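You operate a simulated robot arm through the tools that you are given. There is no shell and no other tool. Be economical: measure what you need, move in short steps, check, and stop when the job is done.

You are at the controls of a simulated two-armed robot. One attempt, no reset.

## Task
Load the orange tray: jar marked balm, plus the carton and tub that expire first. Slide it beside bay 1.
Fine: wipes carton, treat tub; the tray is not lifted. Set down upright: what you pick out.

The check looks at the end state, three seconds after you hand in, the way a careful person would. Anything else that was tipped, shoved, dropped, spilled or broken makes it a failure.

## Robot
Two 7-joint arms with fingered hands on one trunk, on a base that drives. Base frame: it is fixed to the floor where the robot stands at the start and does not move with it; the origin is under the middle of the robot, x ahead of it, y to its left, z up. Readings come in cm, degrees, newtons and seconds.
The left shoulder is at the start at [6, 16.6, 101.5], the right one opposite. With the tool pointing down near the work surface each hand reaches from about 36 to 86 cm from the robot's upright axis, wherever it stands, measured 20 degrees to its own side. Places, roughly: orange tray [75, 175, 100]. Payload 5 kg a hand.
The tool frame of a hand sits at the grasp point between the pads (the TCP): z along the fingers, y along the line on which they close. The tips reach 3.2 cm beyond it. The gripper opens to 16 cm. The gripper's body begins 8.9 cm behind the TCP. The gripper is a hand of 3 fingers: y runs from the thumb to the fingers, the wrist lies at [0, 0, -26.7] in the tool frame.
Orientation is told as [roll, pitch, yaw] about the base's x, y, z axes, in that order, counted from this pose: with the fingers straight down and closing along the base's y, the tool's x points along the base's -x, its y along +y and its z along -z.

## Interface
- The arms move only by the tool drive_tool. It takes "left_motion", "right_motion" or both (then of equal length, played together; a hand with none holds still); each is a list of rows, each a list of 6 numbers: the shift along the base's x, y, z in cm, then the turn, a rotation vector about the base's x, y, z in degrees. In form: [[tx, ty, tz, wx, wy, wz], ...]. A call has 1 to 12 rows; each row is the pose to reach, as a shift and turn from the pose commanded when the call began. Rows are played at 5 a second. More than 5 cm and 8.6 degrees between two rows, and nothing of the call is played. Where a pose cannot be reached the arm comes as near as it can. A force on the tool above 40 N (or 10 N above the force at the start of the call, whichever is more), or a blocked arm, ends the call early, and 0.2 s more pass. In this call time passes only in rows, and 0.2 s behind the last. The reply holds the time, the measured pose of the TCP, the force on the tool along the base axes, the opening and the grip force, in the units named above and with some noise, with the torque about the TCP (base axes, N m) and any sound that the robot's microphone picked up.
- Cameras (640 x 400 px; columns grow to the right, rows downward): "scene" is now at [5.97, -0.31, 168.07]; the picture's right is [0.04, -1.00, 0.00], its down [-0.54, -0.02, -0.84] and it looks along [0.84, 0.03, -0.54] (base axes); focal length 278 px, centre (320, 200). "left" rides on the left gripper at [-6.5, -0.4, -11.6] in its tool frame; the picture's right is [0.06, -1.00, 0.00], its down [0.87, 0.05, -0.49] and it looks along [0.49, 0.03, 0.87] (tool axes); focal length 261 px, centre (320, 200). "right" rides on the right gripper at [6.5, -0.4, -11.6] in its tool frame; the picture's right is [0.06, 1.00, 0.00], its down [-0.87, 0.05, -0.49] and it looks along [-0.49, 0.03, 0.87] (tool axes); focal length 261 px, centre (320, 200). There is no depth. A picture from a camera that has moved, and an enlarged one, comes with that camera's place and axes in the base frame and with its lens. The place of the scene camera against the robot may be out by one fixed shift of up to 1.2 cm in any direction.
- get_image(camera): a new picture of that camera. No time passes.
- slide_trunk(by): slides the trunk up (or, below 0, down) by that many cm; the arms and the scene camera ride with it, the base frame stays. It gives what a move gives, with no picture.
- steer(legs): drives the robot by 1 to 6 legs, each [ahead, turn to the left] in cm and degrees, along the robot's own axes; the way and the turn of a leg run together, so that a leg with both is an arc; at most 150 cm and 180 degrees a leg. The arms and the cameras ride along, it lands a little off, and it stops where it bumps. It gives what a move gives.
- finger_targets(finger1, finger2, thumb_bend, hand): sets how far each is bent, from 0 (flat) to 100 (curled in); at 30 the hand is open as for a grip, at 70 the pads meet at the TCP. One left out holds its place. A second passes; each finger stops where it meets its share of the squeeze, and holds until it gets a number again. It is the only way to open and close the hand. It gives what a move gives, with no picture; readings hold the bend of each and the force on the fingers (four entries, about 0 where the hand has none), thumb and palm.
- pan_tilt(pan, tilt): turns the head with the scene camera to pan (to the left, within 86 degrees either way) and tilt (down, from -29 to 69), counted from straight ahead of the robot. It gives what a move gives.
- close_up(camera, box): a new picture of the part [left, top, right, bottom] of that camera's present view, enlarged. No time passes.
- job_done(): hands the job in; it is judged then, once.

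Go step by step. Nothing tells you exact positions but the pictures and the camera data: compare them with the known pose of the tool, close in by small moves and look again before you grip or let go. The budget is 120 turns and 100 pictures, counting those below and the enlarged ones. Unless the task says otherwise, let go and move clear before handing in, and close with one line.

The tools are called after ">>>" as a command line: name --argument value ..., lists and objects as JSON in quotes. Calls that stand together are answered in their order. drive_tool: Moves the arms, as the interface text tells. Its arguments: {"type":"object","properties":{"left_motion":{"type":"array","items":{"type":"array","items":{"type":"number"}}},"right_motion":{"type":"array","items":{"type":"array","items":{"type":"number"}}}},"required":[]} The other tools are called the same way: slide_trunk (by) slides the trunk up or down; finger_targets (finger1, finger2, thumb_bend, hand) moves the fingers one by one; steer (legs) drives the base; pan_tilt (pan, tilt) turns the head that bears the scene camera; get_image (camera) takes a picture; close_up (camera, box) takes an enlarged picture of a part of a camera's view; job_done () hands the job in.

At the start:

```text
t: 0.0
left_position: [33.8, 29.77, 149.98]
left_ee_rot: [0.0, 0.0, 0.0]
left_ft_force: [0.1, -0.3, 0.0]
left_torque: [0.03, -0.02, 0.02]
left_width: 15.99
left_grasp_force: 0.1
left_shape: jaw
left_bend: [30.0, 30.0, 30.0]
left_finger forces: [0.0, 0.0, 0.1, 0.1, 0.0, 0.0]
right_position: [36.84, 0.3, 150.05]
right_ee_rot: [0.0, 0.0, 0.0]
right_ft_force: [0.0, 0.1, 0.8]
right_torque: [0.02, -0.02, 0.0]
right_width: 15.99
right_grasp_force: 0.1
right_shape: jaw
right_bend: [30.0, 30.0, 30.0]
right_finger forces: [0.0, 0.1, 0.0, 0.0, 0.0, 0.0]
trunk travel left (down, up): [-56.4, 2.6]
robot x, y, heading: [-0.24, 0.16, 0.1]
head pan, tilt: [2.3, 32.4]
```

scene: 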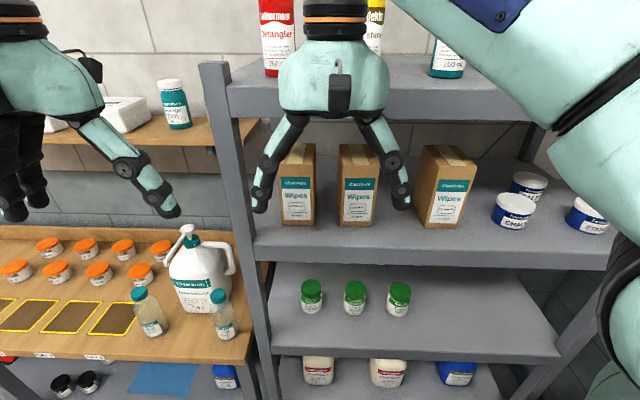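
right: 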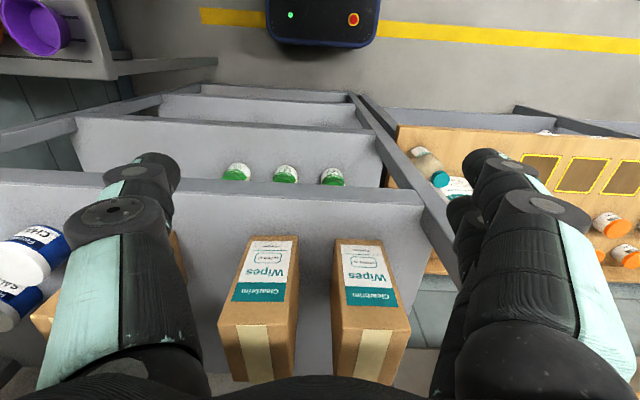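
left: 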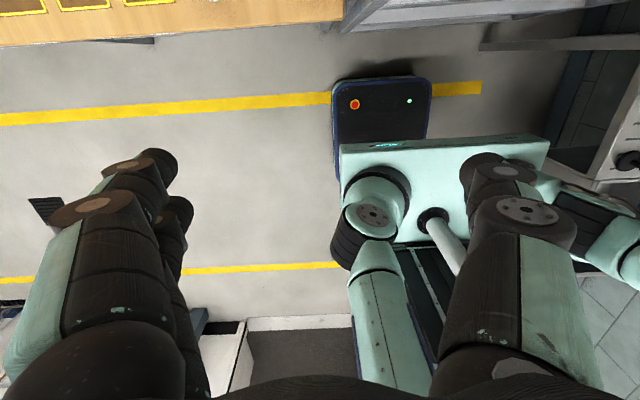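

I see a shelf with three wipes cartons, tubs at the right, and a bench on the left with orange-capped jars and yellow bays. I'll look at labels and look left toward the tray.

>>> close_up --camera "scene" --box '[260, 130, 500, 280]'

>>> close_up --camera "scene" --box '[0, 220, 260, 382]'

>>> pan_tilt --pan 60 --tilt 30

>>> get_image --camera "scene"

```text
2.67 times, centred on (380, 205) of scene
camera zoom: at [5.97, -0.31, 168.07], right [0.04, -1.0, 0.0], down [-0.54, -0.02, -0.84], along [0.84, 0.03, -0.54], focal length 742 px, centre (160, 187)
```

zoom: 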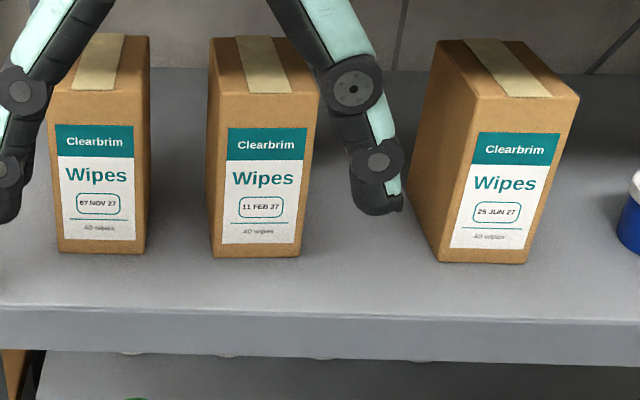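

```text
2.46 times, centred on (130, 301) of scene
camera zoom: at [5.97, -0.31, 168.07], right [0.04, -1.0, 0.0], down [-0.54, -0.02, -0.84], along [0.84, 0.03, -0.54], focal length 685 px, centre (788, -49)
```

zoom: 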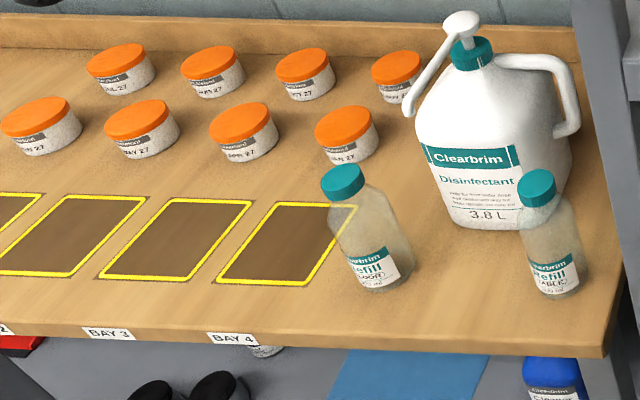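

```text
t: 1.3
left_position: [33.8, 29.64, 150.03]
left_ee_rot: [0.1, 0.0, 0.0]
left_ft_force: [1.0, 0.0, 0.3]
left_torque: [0.04, -0.03, 0.0]
left_width: 16.02
left_grasp_force: 0.1
left_shape: jaw
left_bend: [30.0, 30.0, 30.0]
left_finger forces: [0.0, 0.1, 0.0, 0.0, 0.0, 0.0]
right_position: [36.97, 0.36, 150.04]
right_ee_rot: [0.0, -0.1, 0.0]
right_ft_force: [-0.3, 0.3, 0.9]
right_torque: [-0.02, 0.05, -0.01]
right_width: 15.95
right_grasp_force: 0.0
right_shape: jaw
right_bend: [30.0, 30.0, 30.0]
right_finger forces: [0.0, 0.1, 0.0, 0.0, 0.0, 0.0]
trunk travel left (down, up): [-56.4, 2.6]
robot x, y, heading: [-0.01, -0.16, 0.1]
head pan, tilt: [60.0, 30.0]
```

```text
94 pictures are left
camera scene: at [1.57, 7.16, 168.44], right [0.87, -0.5, 0.0], down [-0.25, -0.43, -0.87], along [0.43, 0.75, -0.5], focal length 278 px, centre (320, 200)
```

scene: 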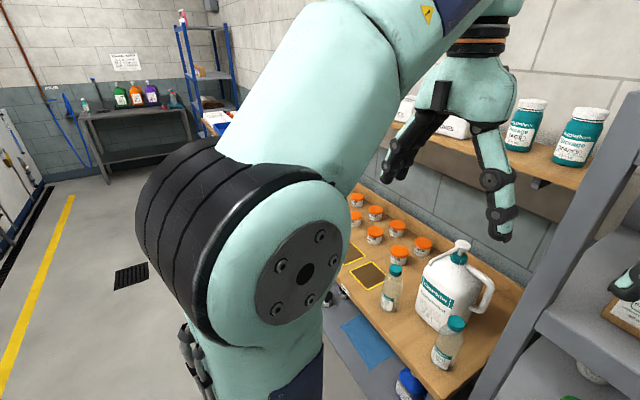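

The middle wipes carton reads 11 FEB 27, earliest of the three. Now the tubs on the right.

>>> pan_tilt --pan -30 --tilt 30

>>> get_image --camera "scene"

```text
t: 2.9
left_position: [33.91, 29.7, 150.07]
left_ee_rot: [0.1, 0.0, 0.0]
left_ft_force: [0.2, -0.1, 0.2]
left_torque: [0.0, 0.01, -0.01]
left_width: 15.98
left_grasp_force: 0.1
left_shape: jaw
left_bend: [30.0, 30.0, 30.0]
left_finger forces: [0.0, 0.0, 0.0, 0.0, 0.0, 0.1]
right_position: [36.92, 0.14, 149.94]
right_ee_rot: [0.0, 0.0, 0.0]
right_ft_force: [0.2, 0.2, -0.7]
right_torque: [-0.04, 0.03, -0.01]
right_width: 15.97
right_grasp_force: 0.2
right_shape: jaw
right_bend: [30.0, 30.0, 30.0]
right_finger forces: [0.1, 0.0, 0.0, 0.0, 0.1, 0.0]
trunk travel left (down, up): [-56.4, 2.6]
robot x, y, heading: [-0.03, 0.06, -0.1]
head pan, tilt: [-30.0, 30.0]
```

```text
93 pictures are left
camera scene: at [4.87, -5.19, 168.44], right [-0.5, -0.87, 0.0], down [-0.43, 0.25, -0.87], along [0.75, -0.43, -0.5], focal length 278 px, centre (320, 200)
```

scene: 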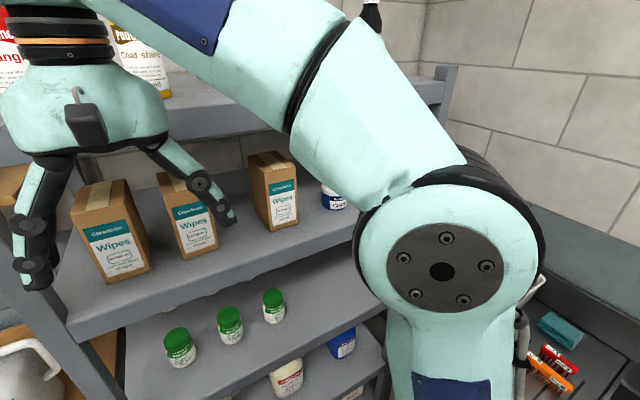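

The arm blocks this. I'll pan back to a middle view and zoom on the tubs.

>>> pan_tilt --pan -2 --tilt 35

>>> close_up --camera "scene" --box '[440, 120, 640, 245]'

```text
t: 3.9
left_position: [33.87, 29.62, 149.98]
left_ee_rot: [0.0, 0.1, 0.0]
left_ft_force: [-0.6, -0.3, 0.0]
left_torque: [0.02, 0.02, 0.02]
left_width: 15.97
left_grasp_force: 0.1
left_shape: jaw
left_bend: [30.0, 30.0, 30.0]
left_finger forces: [0.1, 0.0, 0.1, 0.0, 0.1, 0.0]
right_position: [36.8, 0.16, 149.86]
right_ee_rot: [0.0, 0.0, -0.1]
right_ft_force: [1.0, 0.5, 0.1]
right_torque: [0.01, 0.03, 0.0]
right_width: 15.99
right_grasp_force: 0.1
right_shape: jaw
right_bend: [30.0, 30.0, 30.0]
right_finger forces: [0.0, 0.0, 0.1, 0.1, 0.0, 0.0]
trunk travel left (down, up): [-56.4, 2.6]
robot x, y, heading: [0.04, -0.25, 0.3]
head pan, tilt: [-2.0, 35.0]
```

```text
3.20 times, centred on (540, 182) of scene
camera zoom: at [5.84, -0.99, 167.67], right [-0.04, -1.0, 0.0], down [-0.57, 0.02, -0.82], along [0.82, -0.03, -0.57], focal length 891 px, centre (-384, 256)
```

zoom: 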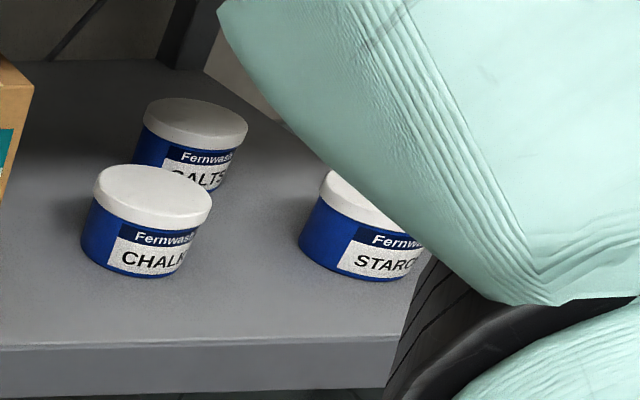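

Those tubs are chalk, salts and starch, not treats. I'll back off a bit and look around for treat tubs.

>>> steer --legs '[[-50, 0], [0, -50]]'

>>> pan_tilt --pan -20 --tilt 30

>>> get_image --camera "scene"

>>> get_image --camera "right"

```text
t: 9.1
left_position: [-4.3, -6.83, 150.01]
left_ee_rot: [0.1, 0.0, -49.8]
left_ft_force: [-0.2, -0.5, -0.3]
left_torque: [0.03, 0.01, 0.0]
left_width: 16.02
left_grasp_force: 0.1
left_shape: jaw
left_bend: [30.0, 30.0, 30.0]
left_finger forces: [0.1, 0.0, 0.0, 0.0, 0.0, 0.0]
right_position: [-24.88, -28.08, 150.0]
right_ee_rot: [0.0, -0.1, -49.9]
right_ft_force: [-0.8, 0.3, -0.4]
right_torque: [0.02, -0.04, -0.01]
right_width: 15.98
right_grasp_force: 0.1
right_shape: jaw
right_bend: [30.0, 30.0, 30.0]
right_finger forces: [0.1, 0.0, 0.0, 0.0, 0.0, 0.1]
trunk travel left (down, up): [-56.4, 2.6]
robot x, y, heading: [-48.79, 0.05, -49.8]
head pan, tilt: [-2.0, 35.0]
```

```text
t: 9.9
left_position: [-4.3, -6.83, 150.0]
left_ee_rot: [0.1, 0.0, -49.9]
left_ft_force: [-0.4, -0.2, 0.0]
left_torque: [0.0, -0.03, -0.01]
left_width: 16.0
left_grasp_force: 0.1
left_shape: jaw
left_bend: [30.0, 30.0, 30.0]
left_finger forces: [0.1, 0.0, 0.1, 0.0, 0.1, 0.0]
right_position: [-24.83, -28.04, 150.06]
right_ee_rot: [0.0, 0.0, -49.9]
right_ft_force: [0.0, -0.4, -1.0]
right_torque: [-0.04, 0.0, 0.01]
right_width: 16.01
right_grasp_force: 0.1
right_shape: jaw
right_bend: [30.0, 30.0, 30.0]
right_finger forces: [0.0, 0.0, 0.0, 0.0, 0.0, 0.0]
trunk travel left (down, up): [-56.4, 2.6]
robot x, y, heading: [-48.9, 0.06, -49.9]
head pan, tilt: [-20.0, 30.0]
```

```text
91 pictures are left
camera scene: at [-47.58, -6.95, 168.44], right [-0.94, -0.35, 0.0], down [-0.17, 0.47, -0.87], along [0.3, -0.81, -0.5], focal length 278 px, centre (320, 200)
```

scene: 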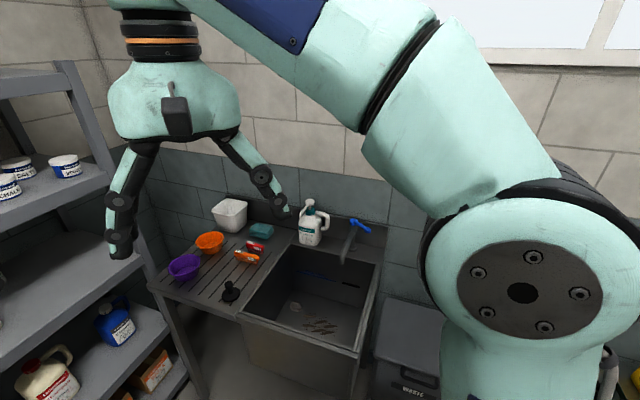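

```text
90 pictures are left
camera right: at [-29.48, -23.31, 161.49], right [0.72, 0.69, 0.0], down [0.6, -0.63, 0.49], along [0.34, -0.36, -0.87], focal length 261 px, centre (320, 200)
```

right: 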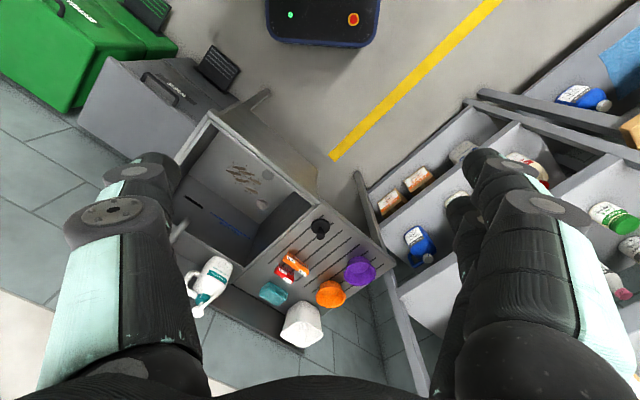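

That is a sink area with no treats. I'll turn back to the front and read the green-capped and orange-capped items.

>>> steer --legs '[[0, 50]]'

>>> pan_tilt --pan 5 --tilt 35

>>> get_image --camera "scene"

```text
t: 12.7
left_position: [-15.54, 30.45, 149.99]
left_ee_rot: [0.0, 0.0, 1.4]
left_ft_force: [-0.2, -0.4, -0.2]
left_torque: [-0.03, 0.0, -0.01]
left_width: 16.01
left_grasp_force: 0.0
left_shape: jaw
left_bend: [30.0, 30.0, 30.0]
left_finger forces: [0.0, 0.0, 0.1, 0.0, 0.0, 0.0]
right_position: [-11.98, 1.0, 150.03]
right_ee_rot: [0.0, 0.0, 1.4]
right_ft_force: [-0.5, 0.6, 0.0]
right_torque: [-0.01, -0.02, 0.01]
right_width: 16.0
right_grasp_force: 0.1
right_shape: jaw
right_bend: [30.0, 30.0, 30.0]
right_finger forces: [0.1, 0.0, 0.0, 0.1, 0.0, 0.0]
trunk travel left (down, up): [-56.4, 2.6]
robot x, y, heading: [-48.85, 0.03, 1.2]
head pan, tilt: [-20.0, 30.0]
```

```text
t: 13.6
left_position: [-15.76, 30.5, 149.99]
left_ee_rot: [0.0, 0.0, 1.5]
left_ft_force: [-0.4, -0.1, 0.5]
left_torque: [-0.02, -0.01, 0.0]
left_width: 15.98
left_grasp_force: 0.0
left_shape: jaw
left_bend: [30.0, 30.0, 30.0]
left_finger forces: [0.0, 0.0, 0.0, 0.1, 0.0, 0.0]
right_position: [-11.97, 1.05, 149.99]
right_ee_rot: [0.1, 0.0, 1.4]
right_ft_force: [0.1, 0.3, -0.3]
right_torque: [0.0, 0.01, 0.0]
right_width: 15.99
right_grasp_force: 0.0
right_shape: jaw
right_bend: [30.0, 30.0, 30.0]
right_finger forces: [0.0, 0.0, 0.0, 0.1, 0.1, 0.1]
trunk travel left (down, up): [-56.4, 2.6]
robot x, y, heading: [-48.87, 0.1, 1.3]
head pan, tilt: [5.0, 35.0]
```

```text
89 pictures are left
camera scene: at [-43.02, 0.16, 167.67], right [0.11, -0.99, 0.0], down [-0.57, -0.06, -0.82], along [0.81, 0.09, -0.57], focal length 278 px, centre (320, 200)
```

scene: 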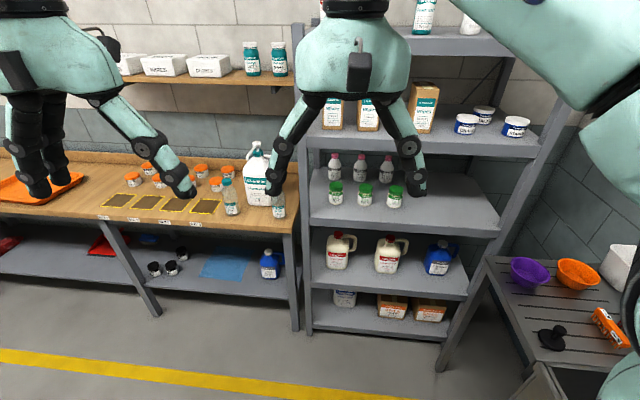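

>>> close_up --camera "scene" --box '[310, 145, 430, 220]'

>>> close_up --camera "scene" --box '[90, 150, 250, 250]'

>>> close_up --camera "scene" --box '[310, 220, 490, 332]'

```text
5.33 times, centred on (370, 182) of scene
camera zoom: at [-43.02, 0.16, 167.67], right [0.11, -0.99, 0.0], down [-0.57, -0.06, -0.82], along [0.81, 0.09, -0.57], focal length 1484 px, centre (53, 293)
```

zoom: 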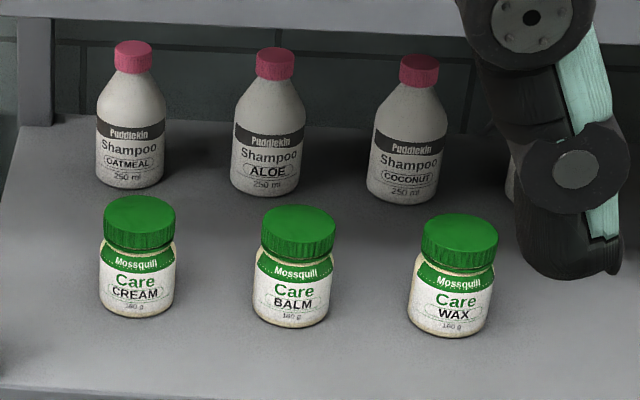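

```text
4.00 times, centred on (170, 200) of scene
camera zoom: at [-43.02, 0.16, 167.67], right [0.11, -0.99, 0.0], down [-0.57, -0.06, -0.82], along [0.81, 0.09, -0.57], focal length 1113 px, centre (920, 200)
```

zoom: 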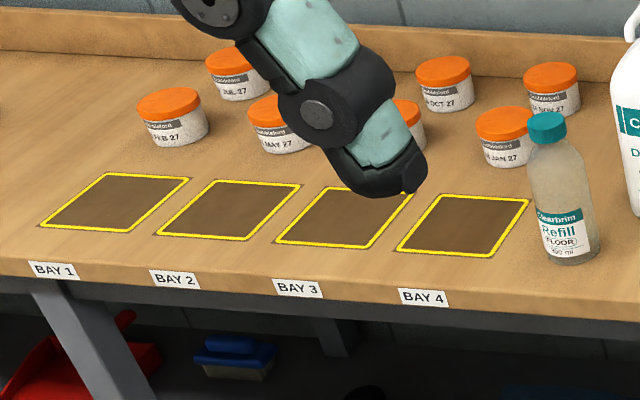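

```text
3.56 times, centred on (400, 276) of scene
camera zoom: at [-43.02, 0.16, 167.67], right [0.11, -0.99, 0.0], down [-0.57, -0.06, -0.82], along [0.81, 0.09, -0.57], focal length 990 px, centre (36, -70)
```

zoom: 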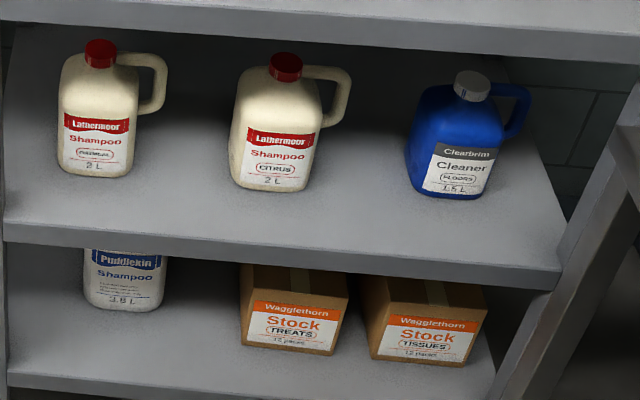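

The balm jar is the middle green-capped one at about [60,-8.6,95]; the carton is at about [61,-6.5,129]. The orange-lidded tubs on the bench carry dates, to be read later. I'll now orient both hands here in free space: left horizontal for the carton, right tilted 45° for the jar.

>>> drive_tool --left_motion '[[0.4, 0.4, -1, 0, -7.5, 0], [0.8, 0.8, -2, 0, -15, 0], [1.2, 1.2, -3, 0, -22.5, 0], [1.6, 1.6, -4, 0, -30, 0], [2, 2, -5, 0, -37.5, 0], [2.5, 2.4, -6, 0, -45, 0], [3, 2.8, -7, 0, -52.5, 0], [3.5, 3.2, -8, 0, -60, 0], [4, 3.6, -9, 0, -67.5, 0], [4.4, 4, -10, 0, -75, 0], [4.8, 4, -11, 0, -82.5, 0], [5, 4, -12, 0, -90, 0]]' --right_motion '[[0, -1, -3.7, 0, -3.75, 0], [0, -2, -7.4, 0, -7.5, 0], [0, -3, -11.1, 0, -11.25, 0], [0, -4, -14.8, 0, -15, 0], [0, -5, -18.5, 0, -18.75, 0], [0, -6, -22.2, 0, -22.5, 0], [0, -7, -25.9, 0, -26.25, 0], [0, -8, -29.6, 0, -30, 0], [0, -9, -33.3, 0, -33.75, 0], [0, -10, -37, 0, -37.5, 0], [0, -11, -40.7, 0, -41.25, 0], [0, -12, -44.4, 0, -45, 0]]'

>>> get_image --camera "scene"

```text
t: 16.1
left_position: [-9.34, 37.22, 142.08]
left_ee_rot: [-80.3, -88.4, 80.1]
left_ft_force: [0.7, 0.3, 0.4]
left_torque: [0.0, -0.06, -0.08]
left_width: 16.0
left_grasp_force: 0.0
left_shape: jaw
left_bend: [30.0, 30.0, 30.0]
left_finger forces: [0.0, 0.0, 0.0, 0.0, 0.0, 0.0]
left hand out of reach, approached as far as the arm can: row 11, 12
right_position: [-4.35, -3.17, 110.73]
right_ee_rot: [-1.8, -44.6, 2.2]
right_ft_force: [0.6, 0.2, 0.3]
right_torque: [-0.04, -0.01, -0.09]
right_width: 15.99
right_grasp_force: 0.0
right_shape: jaw
right_bend: [30.0, 30.0, 30.0]
right_finger forces: [0.1, 0.0, 0.0, 0.0, 0.0, 0.0]
right hand out of reach, approached as far as the arm can: row 10, 11, 12
trunk travel left (down, up): [-56.4, 2.6]
robot x, y, heading: [-48.52, 0.11, 1.7]
head pan, tilt: [5.0, 35.0]
```

```text
85 pictures are left
camera scene: at [-42.77, 0.6, 167.65], right [0.11, -0.99, 0.0], down [-0.57, -0.07, -0.82], along [0.81, 0.09, -0.58], focal length 278 px, centre (320, 200)
```

scene: 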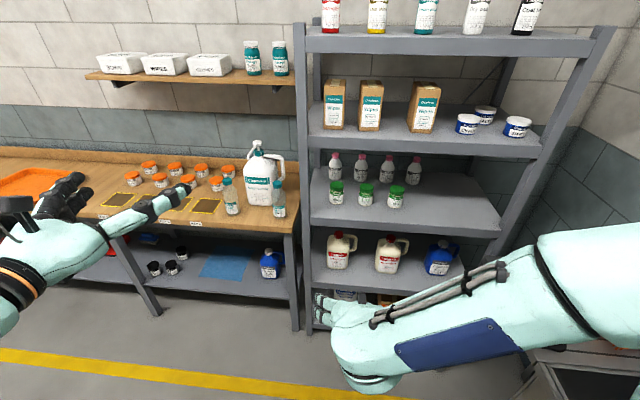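

Both hands are near the inner limit, fine; the view is clearer now. I'll zoom on the tubs.

>>> close_up --camera "scene" --box '[120, 155, 240, 230]'

>>> close_up --camera "scene" --box '[310, 70, 470, 220]'

```text
5.33 times, centred on (180, 192) of scene
camera zoom: at [-42.77, 0.6, 167.65], right [0.11, -0.99, 0.0], down [-0.57, -0.07, -0.82], along [0.81, 0.09, -0.58], focal length 1484 px, centre (1067, 240)
```

zoom: 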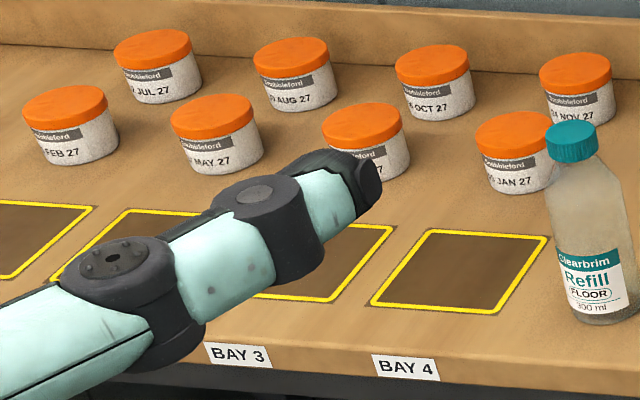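

```text
2.67 times, centred on (390, 145) of scene
camera zoom: at [-42.77, 0.6, 167.65], right [0.11, -0.99, 0.0], down [-0.57, -0.07, -0.82], along [0.81, 0.09, -0.58], focal length 742 px, centre (133, 347)
```

zoom: 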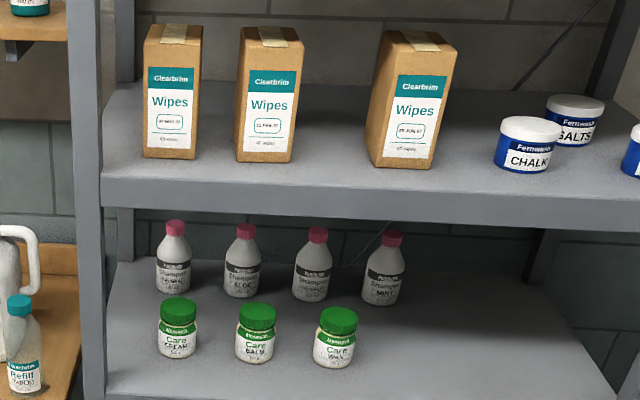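

JAN 27 appears to be the first-expiring tub (one label still hidden; I'll check later). Now I narrow both hands and drive closer to the shelf.

>>> finger_targets --hand "right" --finger1 42 --finger2 42 --thumb_bend 42

>>> finger_targets --hand "left" --finger1 42 --finger2 42 --thumb_bend 42

>>> steer --legs '[[0, -1.6], [36, 0]]'

>>> get_image --camera "scene"

>>> get_image --camera "right"

```text
t: 17.1
left_position: [-9.54, 36.77, 142.44]
left_ee_rot: [-84.3, -88.5, 84.3]
left_ft_force: [-0.8, 0.0, 0.0]
left_torque: [0.02, 0.02, 0.01]
left_width: 16.01
left_grasp_force: 0.1
left_shape: jaw
left_bend: [30.0, 30.0, 30.0]
left_finger forces: [0.1, 0.0, 0.0, 0.1, 0.1, 0.1]
right_position: [-4.62, -3.57, 110.85]
right_ee_rot: [-1.6, -44.6, 2.0]
right_ft_force: [0.2, 0.6, 0.6]
right_torque: [0.0, -0.03, 0.01]
right_width: 12.06
right_grasp_force: 0.0
right_shape: fingers
right_bend: [42.0, 42.0, 42.0]
right_finger forces: [0.0, 0.0, 0.1, 0.0, 0.0, 0.0]
trunk travel left (down, up): [-56.4, 2.6]
robot x, y, heading: [-48.82, -0.04, 1.5]
head pan, tilt: [5.0, 35.0]
```

```text
t: 18.1
left_position: [-9.62, 36.73, 142.29]
left_ee_rot: [-84.0, -88.5, 83.9]
left_ft_force: [1.0, -0.6, -0.6]
left_torque: [-0.01, 0.0, 0.02]
left_width: 12.09
left_grasp_force: 0.0
left_shape: fingers
left_bend: [42.0, 42.0, 42.0]
left_finger forces: [0.0, 0.1, 0.0, 0.0, 0.0, 0.1]
right_position: [-4.58, -3.49, 110.9]
right_ee_rot: [-1.7, -44.6, 1.9]
right_ft_force: [-0.3, 0.4, 0.3]
right_torque: [0.02, -0.01, 0.0]
right_width: 12.07
right_grasp_force: 0.1
right_shape: fingers
right_bend: [42.0, 42.0, 42.0]
right_finger forces: [0.1, 0.0, 0.0, 0.0, 0.0, 0.1]
trunk travel left (down, up): [-56.4, 2.6]
robot x, y, heading: [-48.93, -0.46, 1.4]
head pan, tilt: [5.0, 35.0]
```

```text
t: 20.9
left_position: [28.26, 35.21, 142.24]
left_ee_rot: [-82.0, -88.6, 80.0]
left_ft_force: [0.0, -0.2, -0.9]
left_torque: [0.0, -0.03, -0.03]
left_width: 12.04
left_grasp_force: 0.2
left_shape: fingers
left_bend: [42.0, 42.0, 42.0]
left_finger forces: [0.0, 0.0, 0.1, 0.0, 0.1, 0.0]
right_position: [31.67, -5.33, 110.79]
right_ee_rot: [-1.7, -44.5, 0.0]
right_ft_force: [0.2, 0.3, -0.3]
right_torque: [0.04, -0.01, -0.01]
right_width: 12.08
right_grasp_force: 0.1
right_shape: fingers
right_bend: [42.0, 42.0, 42.0]
right_finger forces: [0.0, 0.0, 0.1, 0.1, 0.0, 0.0]
trunk travel left (down, up): [-56.4, 2.6]
robot x, y, heading: [-12.43, -0.02, -0.5]
head pan, tilt: [5.0, 35.0]
```

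```text
82 pictures are left
camera scene: at [-6.51, -0.3, 167.66], right [0.08, -1.0, 0.0], down [-0.57, -0.04, -0.82], along [0.82, 0.06, -0.57], focal length 278 px, centre (320, 200)
```

scene: 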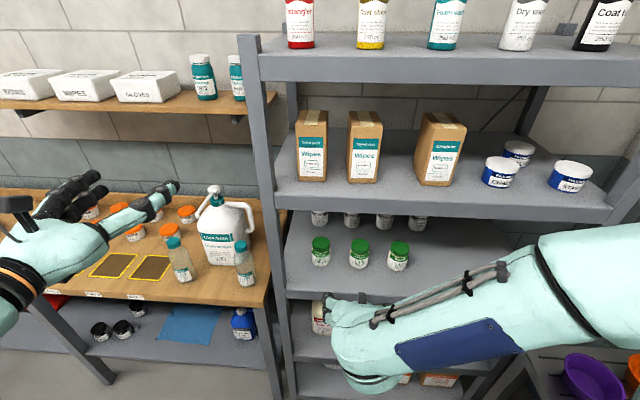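

```text
81 pictures are left
camera right: at [18.88, -5.34, 114.38], right [-0.02, 1.0, -0.06], down [0.27, 0.07, 0.96], along [0.96, 0.01, -0.28], focal length 261 px, centre (320, 200)
```

right: 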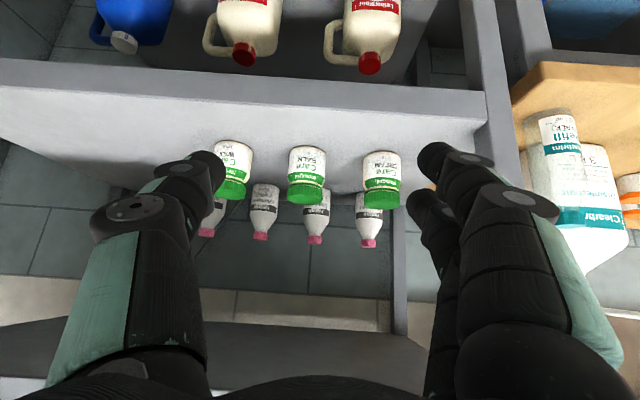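

The balm jar computes to roughly [61.5,-8,93–102.5], with the shelf front at x≈47.5. Moving the right hand in front of it and looking.

>>> drive_tool --right_motion '[[3.5, -0.7, -2, 0, 0, 0], [7, -1.4, -4, 0, 0, 0], [10.5, -2, -6, 0, 0, 0], [14, -2.7, -8, 0, 0, 0], [16, -2.7, -9, 0, 0, 0]]'

>>> get_image --camera "right"

>>> pan_tilt --pan -8 --tilt 45

>>> get_image --camera "scene"

```text
t: 22.1
left_position: [28.07, 35.18, 142.3]
left_ee_rot: [-83.3, -88.6, 81.1]
left_ft_force: [-0.1, 0.2, -0.2]
left_torque: [0.0, 0.0, 0.02]
left_width: 12.06
left_grasp_force: 0.1
left_shape: fingers
left_bend: [42.0, 42.0, 42.0]
left_finger forces: [0.1, 0.0, 0.0, 0.0, 0.1, 0.0]
right_position: [48.06, -7.83, 101.82]
right_ee_rot: [-1.6, -44.7, -0.1]
right_ft_force: [-0.2, 0.1, 0.3]
right_torque: [0.03, 0.03, -0.02]
right_width: 12.07
right_grasp_force: 0.0
right_shape: fingers
right_bend: [42.0, 42.0, 42.0]
right_finger forces: [0.0, 0.0, 0.0, 0.0, 0.0, 0.1]
trunk travel left (down, up): [-56.4, 2.6]
robot x, y, heading: [-12.17, -0.55, -0.5]
head pan, tilt: [5.0, 35.0]
```

```text
80 pictures are left
camera right: at [35.04, -7.93, 105.43], right [-0.02, 1.0, -0.06], down [0.27, 0.07, 0.96], along [0.96, 0.01, -0.27], focal length 261 px, centre (320, 200)
```

right: 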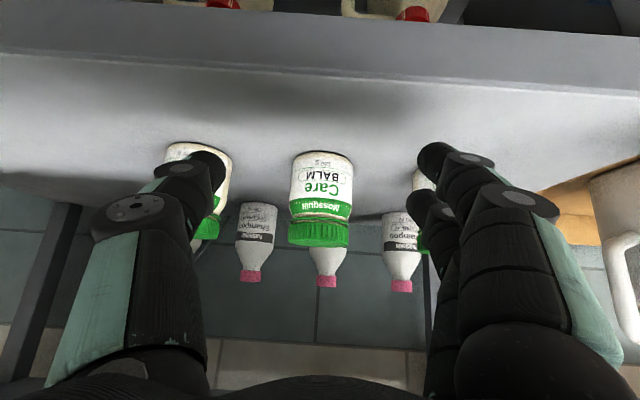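

```text
t: 22.8
left_position: [28.03, 35.16, 142.36]
left_ee_rot: [-83.8, -88.6, 81.8]
left_ft_force: [0.1, 0.0, 0.7]
left_torque: [0.03, -0.02, -0.03]
left_width: 12.08
left_grasp_force: 0.2
left_shape: fingers
left_bend: [42.0, 42.0, 42.0]
left_finger forces: [0.0, 0.0, 0.0, 0.0, 0.0, 0.0]
right_position: [47.9, -7.96, 102.01]
right_ee_rot: [-1.6, -44.8, 0.0]
right_ft_force: [-0.3, -0.2, -0.2]
right_torque: [-0.01, 0.03, 0.04]
right_width: 12.04
right_grasp_force: 0.1
right_shape: fingers
right_bend: [42.0, 42.0, 42.0]
right_finger forces: [0.1, 0.0, 0.0, 0.1, 0.0, 0.1]
trunk travel left (down, up): [-56.4, 2.6]
robot x, y, heading: [-12.64, -0.56, -0.6]
head pan, tilt: [-8.0, 45.0]
```

```text
79 pictures are left
camera scene: at [-7.36, -2.18, 166.19], right [-0.15, -0.99, 0.0], down [-0.7, 0.1, -0.71], along [0.7, -0.11, -0.71], focal length 278 px, centre (320, 200)
```

scene: 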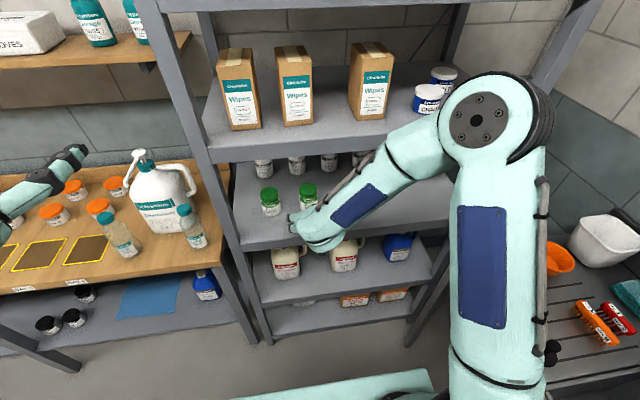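

Jar centre is about [61.7,-7.7,98] and centred between the fingers. Moving in around it.

>>> drive_tool --right_motion '[[3, 0, -0.5, 0, 0, 0], [6, 0, -1, 0, 0, 0], [8.5, 0.1, -1.8, 0, 0, 0], [11, 0.1, -2.8, 0, 0, 0], [13.5, 0.2, -3.8, 0, 0, 0]]'

>>> get_image --camera "right"

```text
t: 24.0
left_position: [28.0, 35.21, 142.33]
left_ee_rot: [-86.6, -88.7, 84.4]
left_ft_force: [-0.5, 0.3, 0.0]
left_torque: [-0.01, -0.05, 0.02]
left_width: 12.05
left_grasp_force: 0.0
left_shape: fingers
left_bend: [42.0, 42.0, 42.0]
left_finger forces: [0.1, 0.0, 0.1, 0.0, 0.0, 0.0]
right_position: [61.2, -7.67, 98.3]
right_ee_rot: [-1.5, -44.9, -0.2]
right_ft_force: [-0.1, -1.2, 12.5]
right_torque: [0.9, -0.18, -0.03]
right_width: 12.3
right_grasp_force: 6.0
right_shape: fingers
right_bend: [41.0, 42.0, 42.0]
right_finger forces: [12.3, 0.0, 0.1, 0.1, 0.0, 0.1]
trunk travel left (down, up): [-56.4, 2.6]
robot x, y, heading: [-12.5, -0.37, -0.5]
head pan, tilt: [-8.0, 45.0]
```

```text
78 pictures are left
camera right: at [48.25, -7.77, 101.79], right [-0.02, 1.0, -0.06], down [0.27, 0.07, 0.96], along [0.96, 0.01, -0.27], focal length 261 px, centre (320, 200)
```

right: 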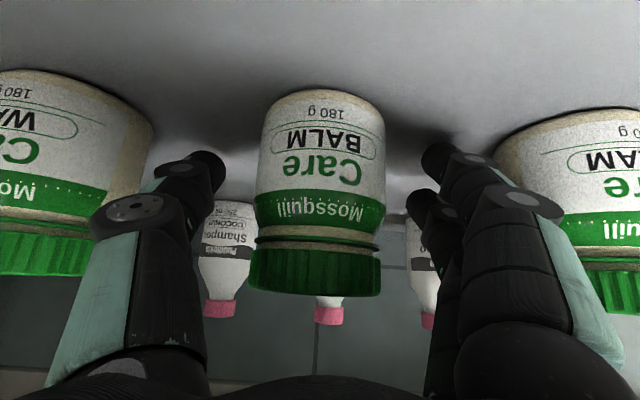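

A finger is lightly touching the shelf; raising 1 cm then closing on the jar.

>>> drive_tool --right_motion '[[0.2, 0, 1.0, 0, 0, 0]]'

>>> finger_targets --hand "right" --finger1 62 --finger2 62 --thumb_bend 62

>>> get_image --camera "right"

```text
t: 24.4
left_position: [28.02, 35.08, 142.32]
left_ee_rot: [-85.0, -88.6, 83.0]
left_ft_force: [0.3, -0.2, -0.4]
left_torque: [0.04, 0.01, -0.01]
left_width: 12.06
left_grasp_force: 0.0
left_shape: fingers
left_bend: [42.0, 42.0, 42.0]
left_finger forces: [0.1, 0.1, 0.0, 0.0, 0.0, 0.1]
right_position: [61.21, -7.71, 99.05]
right_ee_rot: [-1.6, -44.6, 0.0]
right_ft_force: [0.4, -0.1, 1.0]
right_torque: [-0.02, 0.03, 0.0]
right_width: 12.06
right_grasp_force: 0.0
right_shape: fingers
right_bend: [42.0, 42.0, 42.0]
right_finger forces: [0.0, 0.0, 0.0, 0.0, 0.0, 0.0]
trunk travel left (down, up): [-56.4, 2.6]
robot x, y, heading: [-12.61, -0.08, -0.5]
head pan, tilt: [-8.0, 45.0]
```

```text
t: 25.4
left_position: [28.05, 35.14, 142.2]
left_ee_rot: [-83.5, -88.6, 81.6]
left_ft_force: [1.0, -0.1, -0.5]
left_torque: [-0.01, 0.0, 0.0]
left_width: 12.07
left_grasp_force: 0.1
left_shape: fingers
left_bend: [42.0, 42.0, 42.0]
left_finger forces: [0.0, 0.0, 0.0, 0.0, 0.1, 0.0]
right_position: [61.35, -7.68, 99.1]
right_ee_rot: [-1.6, -44.6, 0.0]
right_ft_force: [-0.6, 0.3, 0.5]
right_torque: [0.01, 0.04, -0.02]
right_width: 6.0
right_grasp_force: 7.0
right_shape: fingers
right_bend: [56.0, 62.0, 60.0]
right_finger forces: [6.6, 0.2, 0.0, 0.1, 6.9, 0.1]
trunk travel left (down, up): [-56.4, 2.6]
robot x, y, heading: [-12.05, -0.27, -0.7]
head pan, tilt: [-8.0, 45.0]
```

```text
77 pictures are left
camera right: at [48.41, -7.81, 102.65], right [-0.02, 1.0, -0.06], down [0.27, 0.07, 0.96], along [0.96, 0.01, -0.28], focal length 261 px, centre (320, 200)
```

right: 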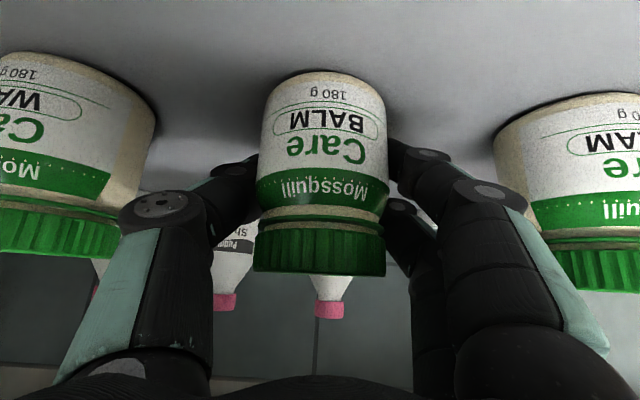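

Finger1 and thumb touch; squeeze more firmly including finger2.

>>> finger_targets --hand "right" --finger1 70 --finger2 74 --thumb_bend 70

>>> drive_tool --right_motion '[[0, 0, 1, 0, 0, 0], [0, 0, 3, 0, 0, 0]]'

>>> get_image --camera "right"

```text
t: 26.4
left_position: [28.07, 35.25, 142.27]
left_ee_rot: [-83.7, -88.6, 81.7]
left_ft_force: [0.5, 0.2, 0.1]
left_torque: [0.03, 0.01, 0.03]
left_width: 12.09
left_grasp_force: 0.1
left_shape: fingers
left_bend: [42.0, 42.0, 42.0]
left_finger forces: [0.1, 0.0, 0.0, 0.1, 0.0, 0.1]
right_position: [61.33, -7.84, 99.04]
right_ee_rot: [-1.6, -44.8, 0.1]
right_ft_force: [0.2, -0.3, -0.4]
right_torque: [0.02, -0.04, -0.01]
right_width: 5.78
right_grasp_force: 18.8
right_shape: fingers
right_bend: [55.0, 63.0, 65.0]
right_finger forces: [9.4, 9.2, 0.0, 0.1, 19.0, 0.0]
trunk travel left (down, up): [-56.4, 2.6]
robot x, y, heading: [-12.37, -0.25, -0.7]
head pan, tilt: [-8.0, 45.0]
```

```text
t: 27.0
left_position: [28.11, 35.16, 142.24]
left_ee_rot: [-84.3, -88.6, 82.3]
left_ft_force: [-0.1, -0.4, 0.5]
left_torque: [0.01, 0.02, -0.01]
left_width: 12.06
left_grasp_force: 0.2
left_shape: fingers
left_bend: [42.0, 42.0, 42.0]
left_finger forces: [0.0, 0.0, 0.0, 0.0, 0.0, 0.0]
right_position: [61.32, -7.69, 102.05]
right_ee_rot: [-1.6, -44.7, 0.1]
right_ft_force: [0.2, -0.5, -1.6]
right_torque: [-0.05, -0.02, 0.01]
right_width: 5.75
right_grasp_force: 17.6
right_shape: fingers
right_bend: [55.0, 64.0, 65.0]
right_finger forces: [9.2, 8.4, 0.0, 0.1, 17.9, 0.0]
trunk travel left (down, up): [-56.4, 2.6]
robot x, y, heading: [-12.45, -0.44, -0.3]
head pan, tilt: [-8.0, 45.0]
```

```text
76 pictures are left
camera right: at [48.43, -7.83, 105.69], right [-0.02, 1.0, -0.06], down [0.27, 0.07, 0.96], along [0.96, 0.01, -0.27], focal length 261 px, centre (320, 200)
```

right: 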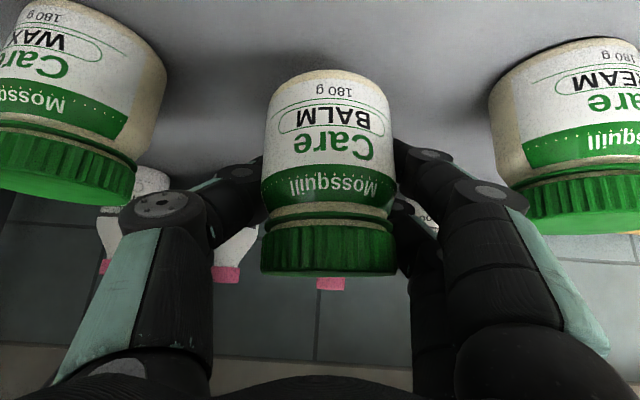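

The jar is lifted and held. Retracting straight out, then to the right to make room for the left arm.

>>> drive_tool --right_motion '[[-4, 0, 1, 0, 0, 0], [-8, 0, 1, 0, 0, 0], [-12, 0, 1, 0, 0, 0], [-15, 0, 1, 0, 0, 0], [-16, -4, 1, 0, 0, 0], [-16, -8, 1, 0, 0, 0], [-16, -12, 1, 0, 0, 0], [-16, -16, 1, 0, 0, 0], [-16, -20, 1, 0, 0, 0]]'

>>> pan_tilt --pan 0 --tilt 40

>>> get_image --camera "scene"

>>> get_image --camera "left"

```text
t: 29.0
left_position: [27.98, 34.97, 142.29]
left_ee_rot: [-83.7, -88.7, 81.9]
left_ft_force: [0.3, -0.6, 0.6]
left_torque: [0.03, 0.02, 0.01]
left_width: 12.07
left_grasp_force: 0.0
left_shape: fingers
left_bend: [42.0, 42.0, 42.0]
left_finger forces: [0.1, 0.1, 0.0, 0.0, 0.1, 0.0]
right_position: [45.39, -27.95, 103.04]
right_ee_rot: [-1.5, -44.6, -0.1]
right_ft_force: [1.1, -0.4, 0.0]
right_torque: [0.01, -0.02, -0.01]
right_width: 2.47
right_grasp_force: 0.0
right_shape: fingers
right_bend: [63.0, 70.0, 70.0]
right_finger forces: [0.0, 0.0, 0.1, 0.0, 0.0, 0.1]
trunk travel left (down, up): [-56.4, 2.6]
robot x, y, heading: [-12.36, -0.27, -0.5]
head pan, tilt: [-8.0, 45.0]
```

```text
t: 29.7
left_position: [28.05, 35.07, 142.31]
left_ee_rot: [-84.1, -88.7, 82.0]
left_ft_force: [-0.1, 0.0, 0.4]
left_torque: [-0.01, -0.02, 0.05]
left_width: 12.08
left_grasp_force: 0.0
left_shape: fingers
left_bend: [42.0, 42.0, 42.0]
left_finger forces: [0.0, 0.0, 0.1, 0.0, 0.0, 0.0]
right_position: [45.45, -27.75, 103.07]
right_ee_rot: [-1.7, -44.7, 0.1]
right_ft_force: [-0.7, -0.3, 0.0]
right_torque: [0.03, -0.01, -0.03]
right_width: 2.38
right_grasp_force: 0.0
right_shape: fingers
right_bend: [63.0, 70.0, 70.0]
right_finger forces: [0.1, 0.0, 0.0, 0.0, 0.0, 0.0]
trunk travel left (down, up): [-56.4, 2.6]
robot x, y, heading: [-12.22, -0.48, -0.9]
head pan, tilt: [0.0, 40.0]
```

```text
75 pictures are left
camera scene: at [-6.92, -1.09, 166.91], right [-0.01, -1.0, 0.0], down [-0.64, 0.01, -0.77], along [0.77, -0.01, -0.64], focal length 278 px, centre (320, 200)
```

scene: 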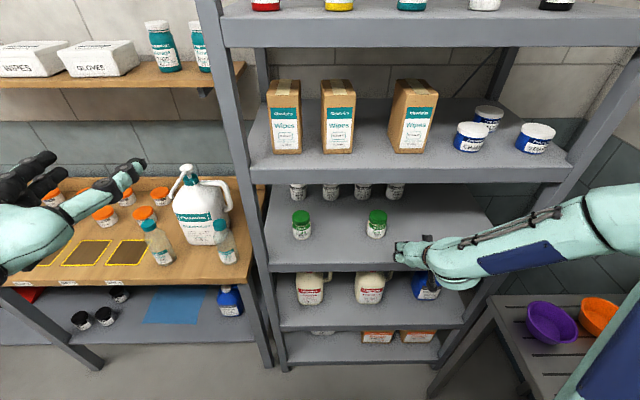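

```text
74 pictures are left
camera left: at [16.48, 35.37, 148.87], right [-0.04, -1.0, -0.04], down [-0.49, 0.05, -0.87], along [0.87, -0.01, -0.49], focal length 261 px, centre (320, 200)
```

left: 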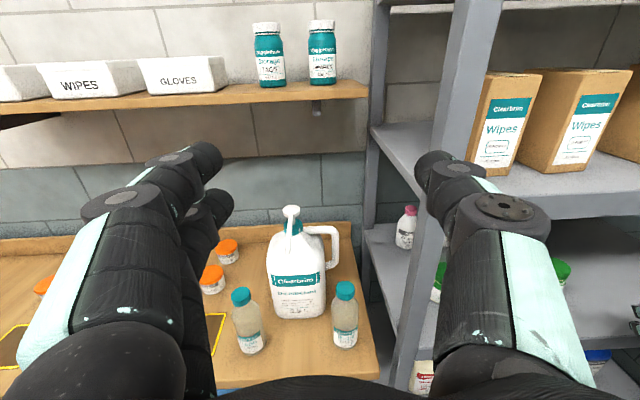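

The right grip reads empty; I need to find the jar.

>>> get_image --camera "right"

>>> pan_tilt --pan -10 --tilt 66

>>> get_image --camera "scene"

```text
73 pictures are left
camera right: at [32.52, -27.89, 106.64], right [-0.02, 1.0, -0.06], down [0.27, 0.07, 0.96], along [0.96, 0.01, -0.27], focal length 261 px, centre (320, 200)
```

right: 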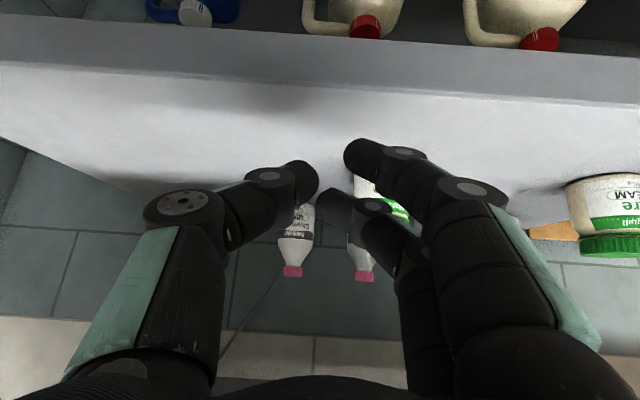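

```text
t: 30.6
left_position: [28.04, 35.18, 142.34]
left_ee_rot: [-84.0, -88.6, 82.0]
left_ft_force: [-0.5, 0.6, 0.1]
left_torque: [0.01, 0.02, -0.01]
left_width: 12.07
left_grasp_force: 0.0
left_shape: fingers
left_bend: [42.0, 42.0, 42.0]
left_finger forces: [0.0, 0.1, 0.0, 0.0, 0.1, 0.1]
right_position: [45.32, -27.96, 103.04]
right_ee_rot: [-1.6, -44.7, -0.1]
right_ft_force: [0.1, 0.1, 0.2]
right_torque: [0.02, 0.01, 0.03]
right_width: 2.37
right_grasp_force: 0.1
right_shape: fingers
right_bend: [63.0, 70.0, 70.0]
right_finger forces: [0.0, 0.0, 0.0, 0.0, 0.0, 0.0]
trunk travel left (down, up): [-56.4, 2.6]
robot x, y, heading: [-12.4, -0.4, -0.7]
head pan, tilt: [-10.0, 66.0]
```

```text
72 pictures are left
camera scene: at [-9.56, -2.08, 163.58], right [-0.18, -0.98, 0.0], down [-0.9, 0.17, -0.41], along [0.4, -0.07, -0.91], focal length 278 px, centre (320, 200)
```

scene: 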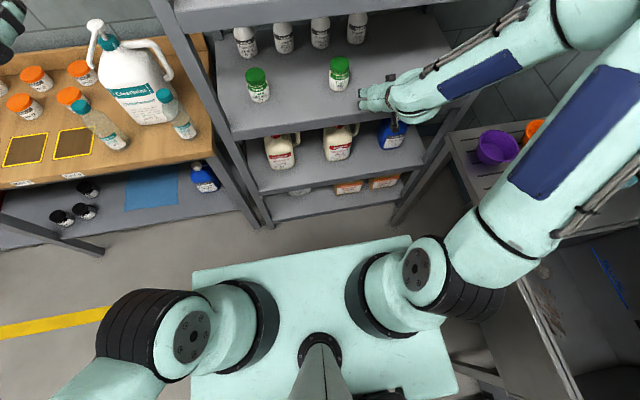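

>>> close_up --camera "scene" --box '[220, 10, 460, 160]'

>>> get_image --camera "left"

```text
2.67 times, centred on (340, 85) of scene
camera zoom: at [-9.56, -2.08, 163.58], right [-0.18, -0.98, 0.0], down [-0.9, 0.17, -0.41], along [0.4, -0.07, -0.91], focal length 742 px, centre (267, 507)
```

zoom: 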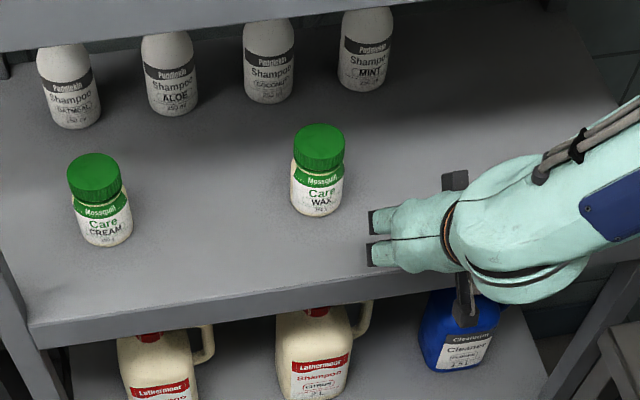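

```text
70 pictures are left
camera left: at [16.5, 35.38, 148.86], right [-0.04, -1.0, -0.04], down [-0.49, 0.05, -0.87], along [0.87, -0.01, -0.49], focal length 261 px, centre (320, 200)
```

left: 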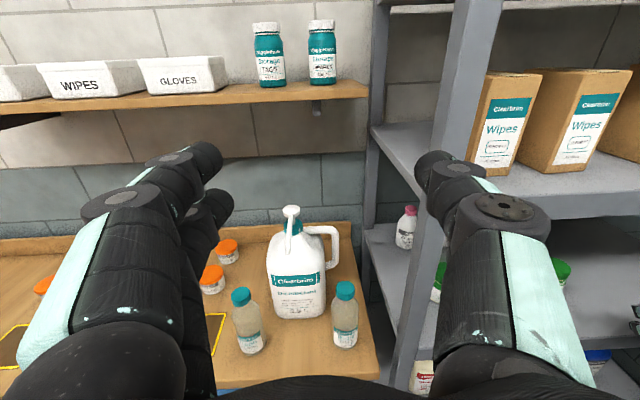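

The balm jar slipped and fell somewhere out of view. I'll search the floor before moving the base.

>>> pan_tilt --pan -50 --tilt 60

>>> get_image --camera "scene"

>>> pan_tilt --pan 30 --tilt 60

>>> get_image --camera "scene"

```text
t: 31.7
left_position: [28.11, 35.16, 142.18]
left_ee_rot: [-83.9, -88.6, 81.9]
left_ft_force: [-0.4, -0.3, 0.1]
left_torque: [-0.01, 0.02, 0.0]
left_width: 12.05
left_grasp_force: 0.1
left_shape: fingers
left_bend: [42.0, 42.0, 42.0]
left_finger forces: [0.0, 0.0, 0.0, 0.0, 0.0, 0.0]
right_position: [45.42, -27.75, 103.09]
right_ee_rot: [-1.6, -44.6, 0.0]
right_ft_force: [0.6, 0.5, -0.4]
right_torque: [0.01, -0.01, -0.03]
right_width: 2.34
right_grasp_force: 0.1
right_shape: fingers
right_bend: [63.0, 70.0, 70.0]
right_finger forces: [0.0, 0.1, 0.1, 0.0, 0.1, 0.1]
trunk travel left (down, up): [-56.4, 2.6]
robot x, y, heading: [-12.2, -0.4, -0.4]
head pan, tilt: [-50.0, 60.0]
```

```text
69 pictures are left
camera scene: at [-11.18, -6.13, 164.23], right [-0.77, -0.64, 0.0], down [-0.55, 0.67, -0.5], along [0.32, -0.39, -0.87], focal length 278 px, centre (320, 200)
```

scene: 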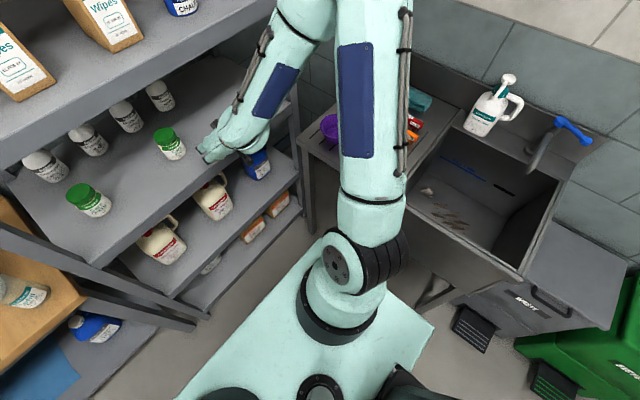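

```text
t: 33.2
left_position: [28.04, 35.2, 142.26]
left_ee_rot: [-83.9, -88.6, 82.0]
left_ft_force: [1.0, 0.4, 0.0]
left_torque: [-0.01, 0.0, 0.01]
left_width: 12.06
left_grasp_force: 0.0
left_shape: fingers
left_bend: [42.0, 42.0, 42.0]
left_finger forces: [0.0, 0.1, 0.0, 0.1, 0.0, 0.0]
right_position: [45.43, -27.81, 103.08]
right_ee_rot: [-1.5, -44.7, 0.0]
right_ft_force: [0.9, 0.6, -0.3]
right_torque: [0.02, -0.01, 0.01]
right_width: 2.36
right_grasp_force: 0.0
right_shape: fingers
right_bend: [63.0, 70.0, 70.0]
right_finger forces: [0.1, 0.1, 0.1, 0.0, 0.0, 0.0]
trunk travel left (down, up): [-56.4, 2.6]
robot x, y, heading: [-12.39, -0.16, -0.3]
head pan, tilt: [30.0, 60.0]
```

```text
68 pictures are left
camera scene: at [-9.61, 2.28, 164.23], right [0.49, -0.87, 0.0], down [-0.75, -0.42, -0.5], along [0.44, 0.25, -0.87], focal length 278 px, centre (320, 200)
```

scene: 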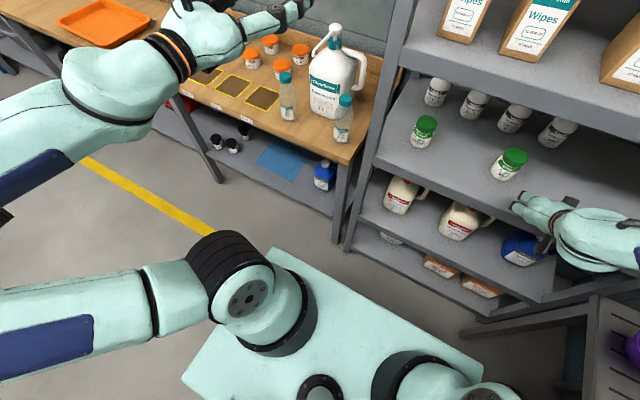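

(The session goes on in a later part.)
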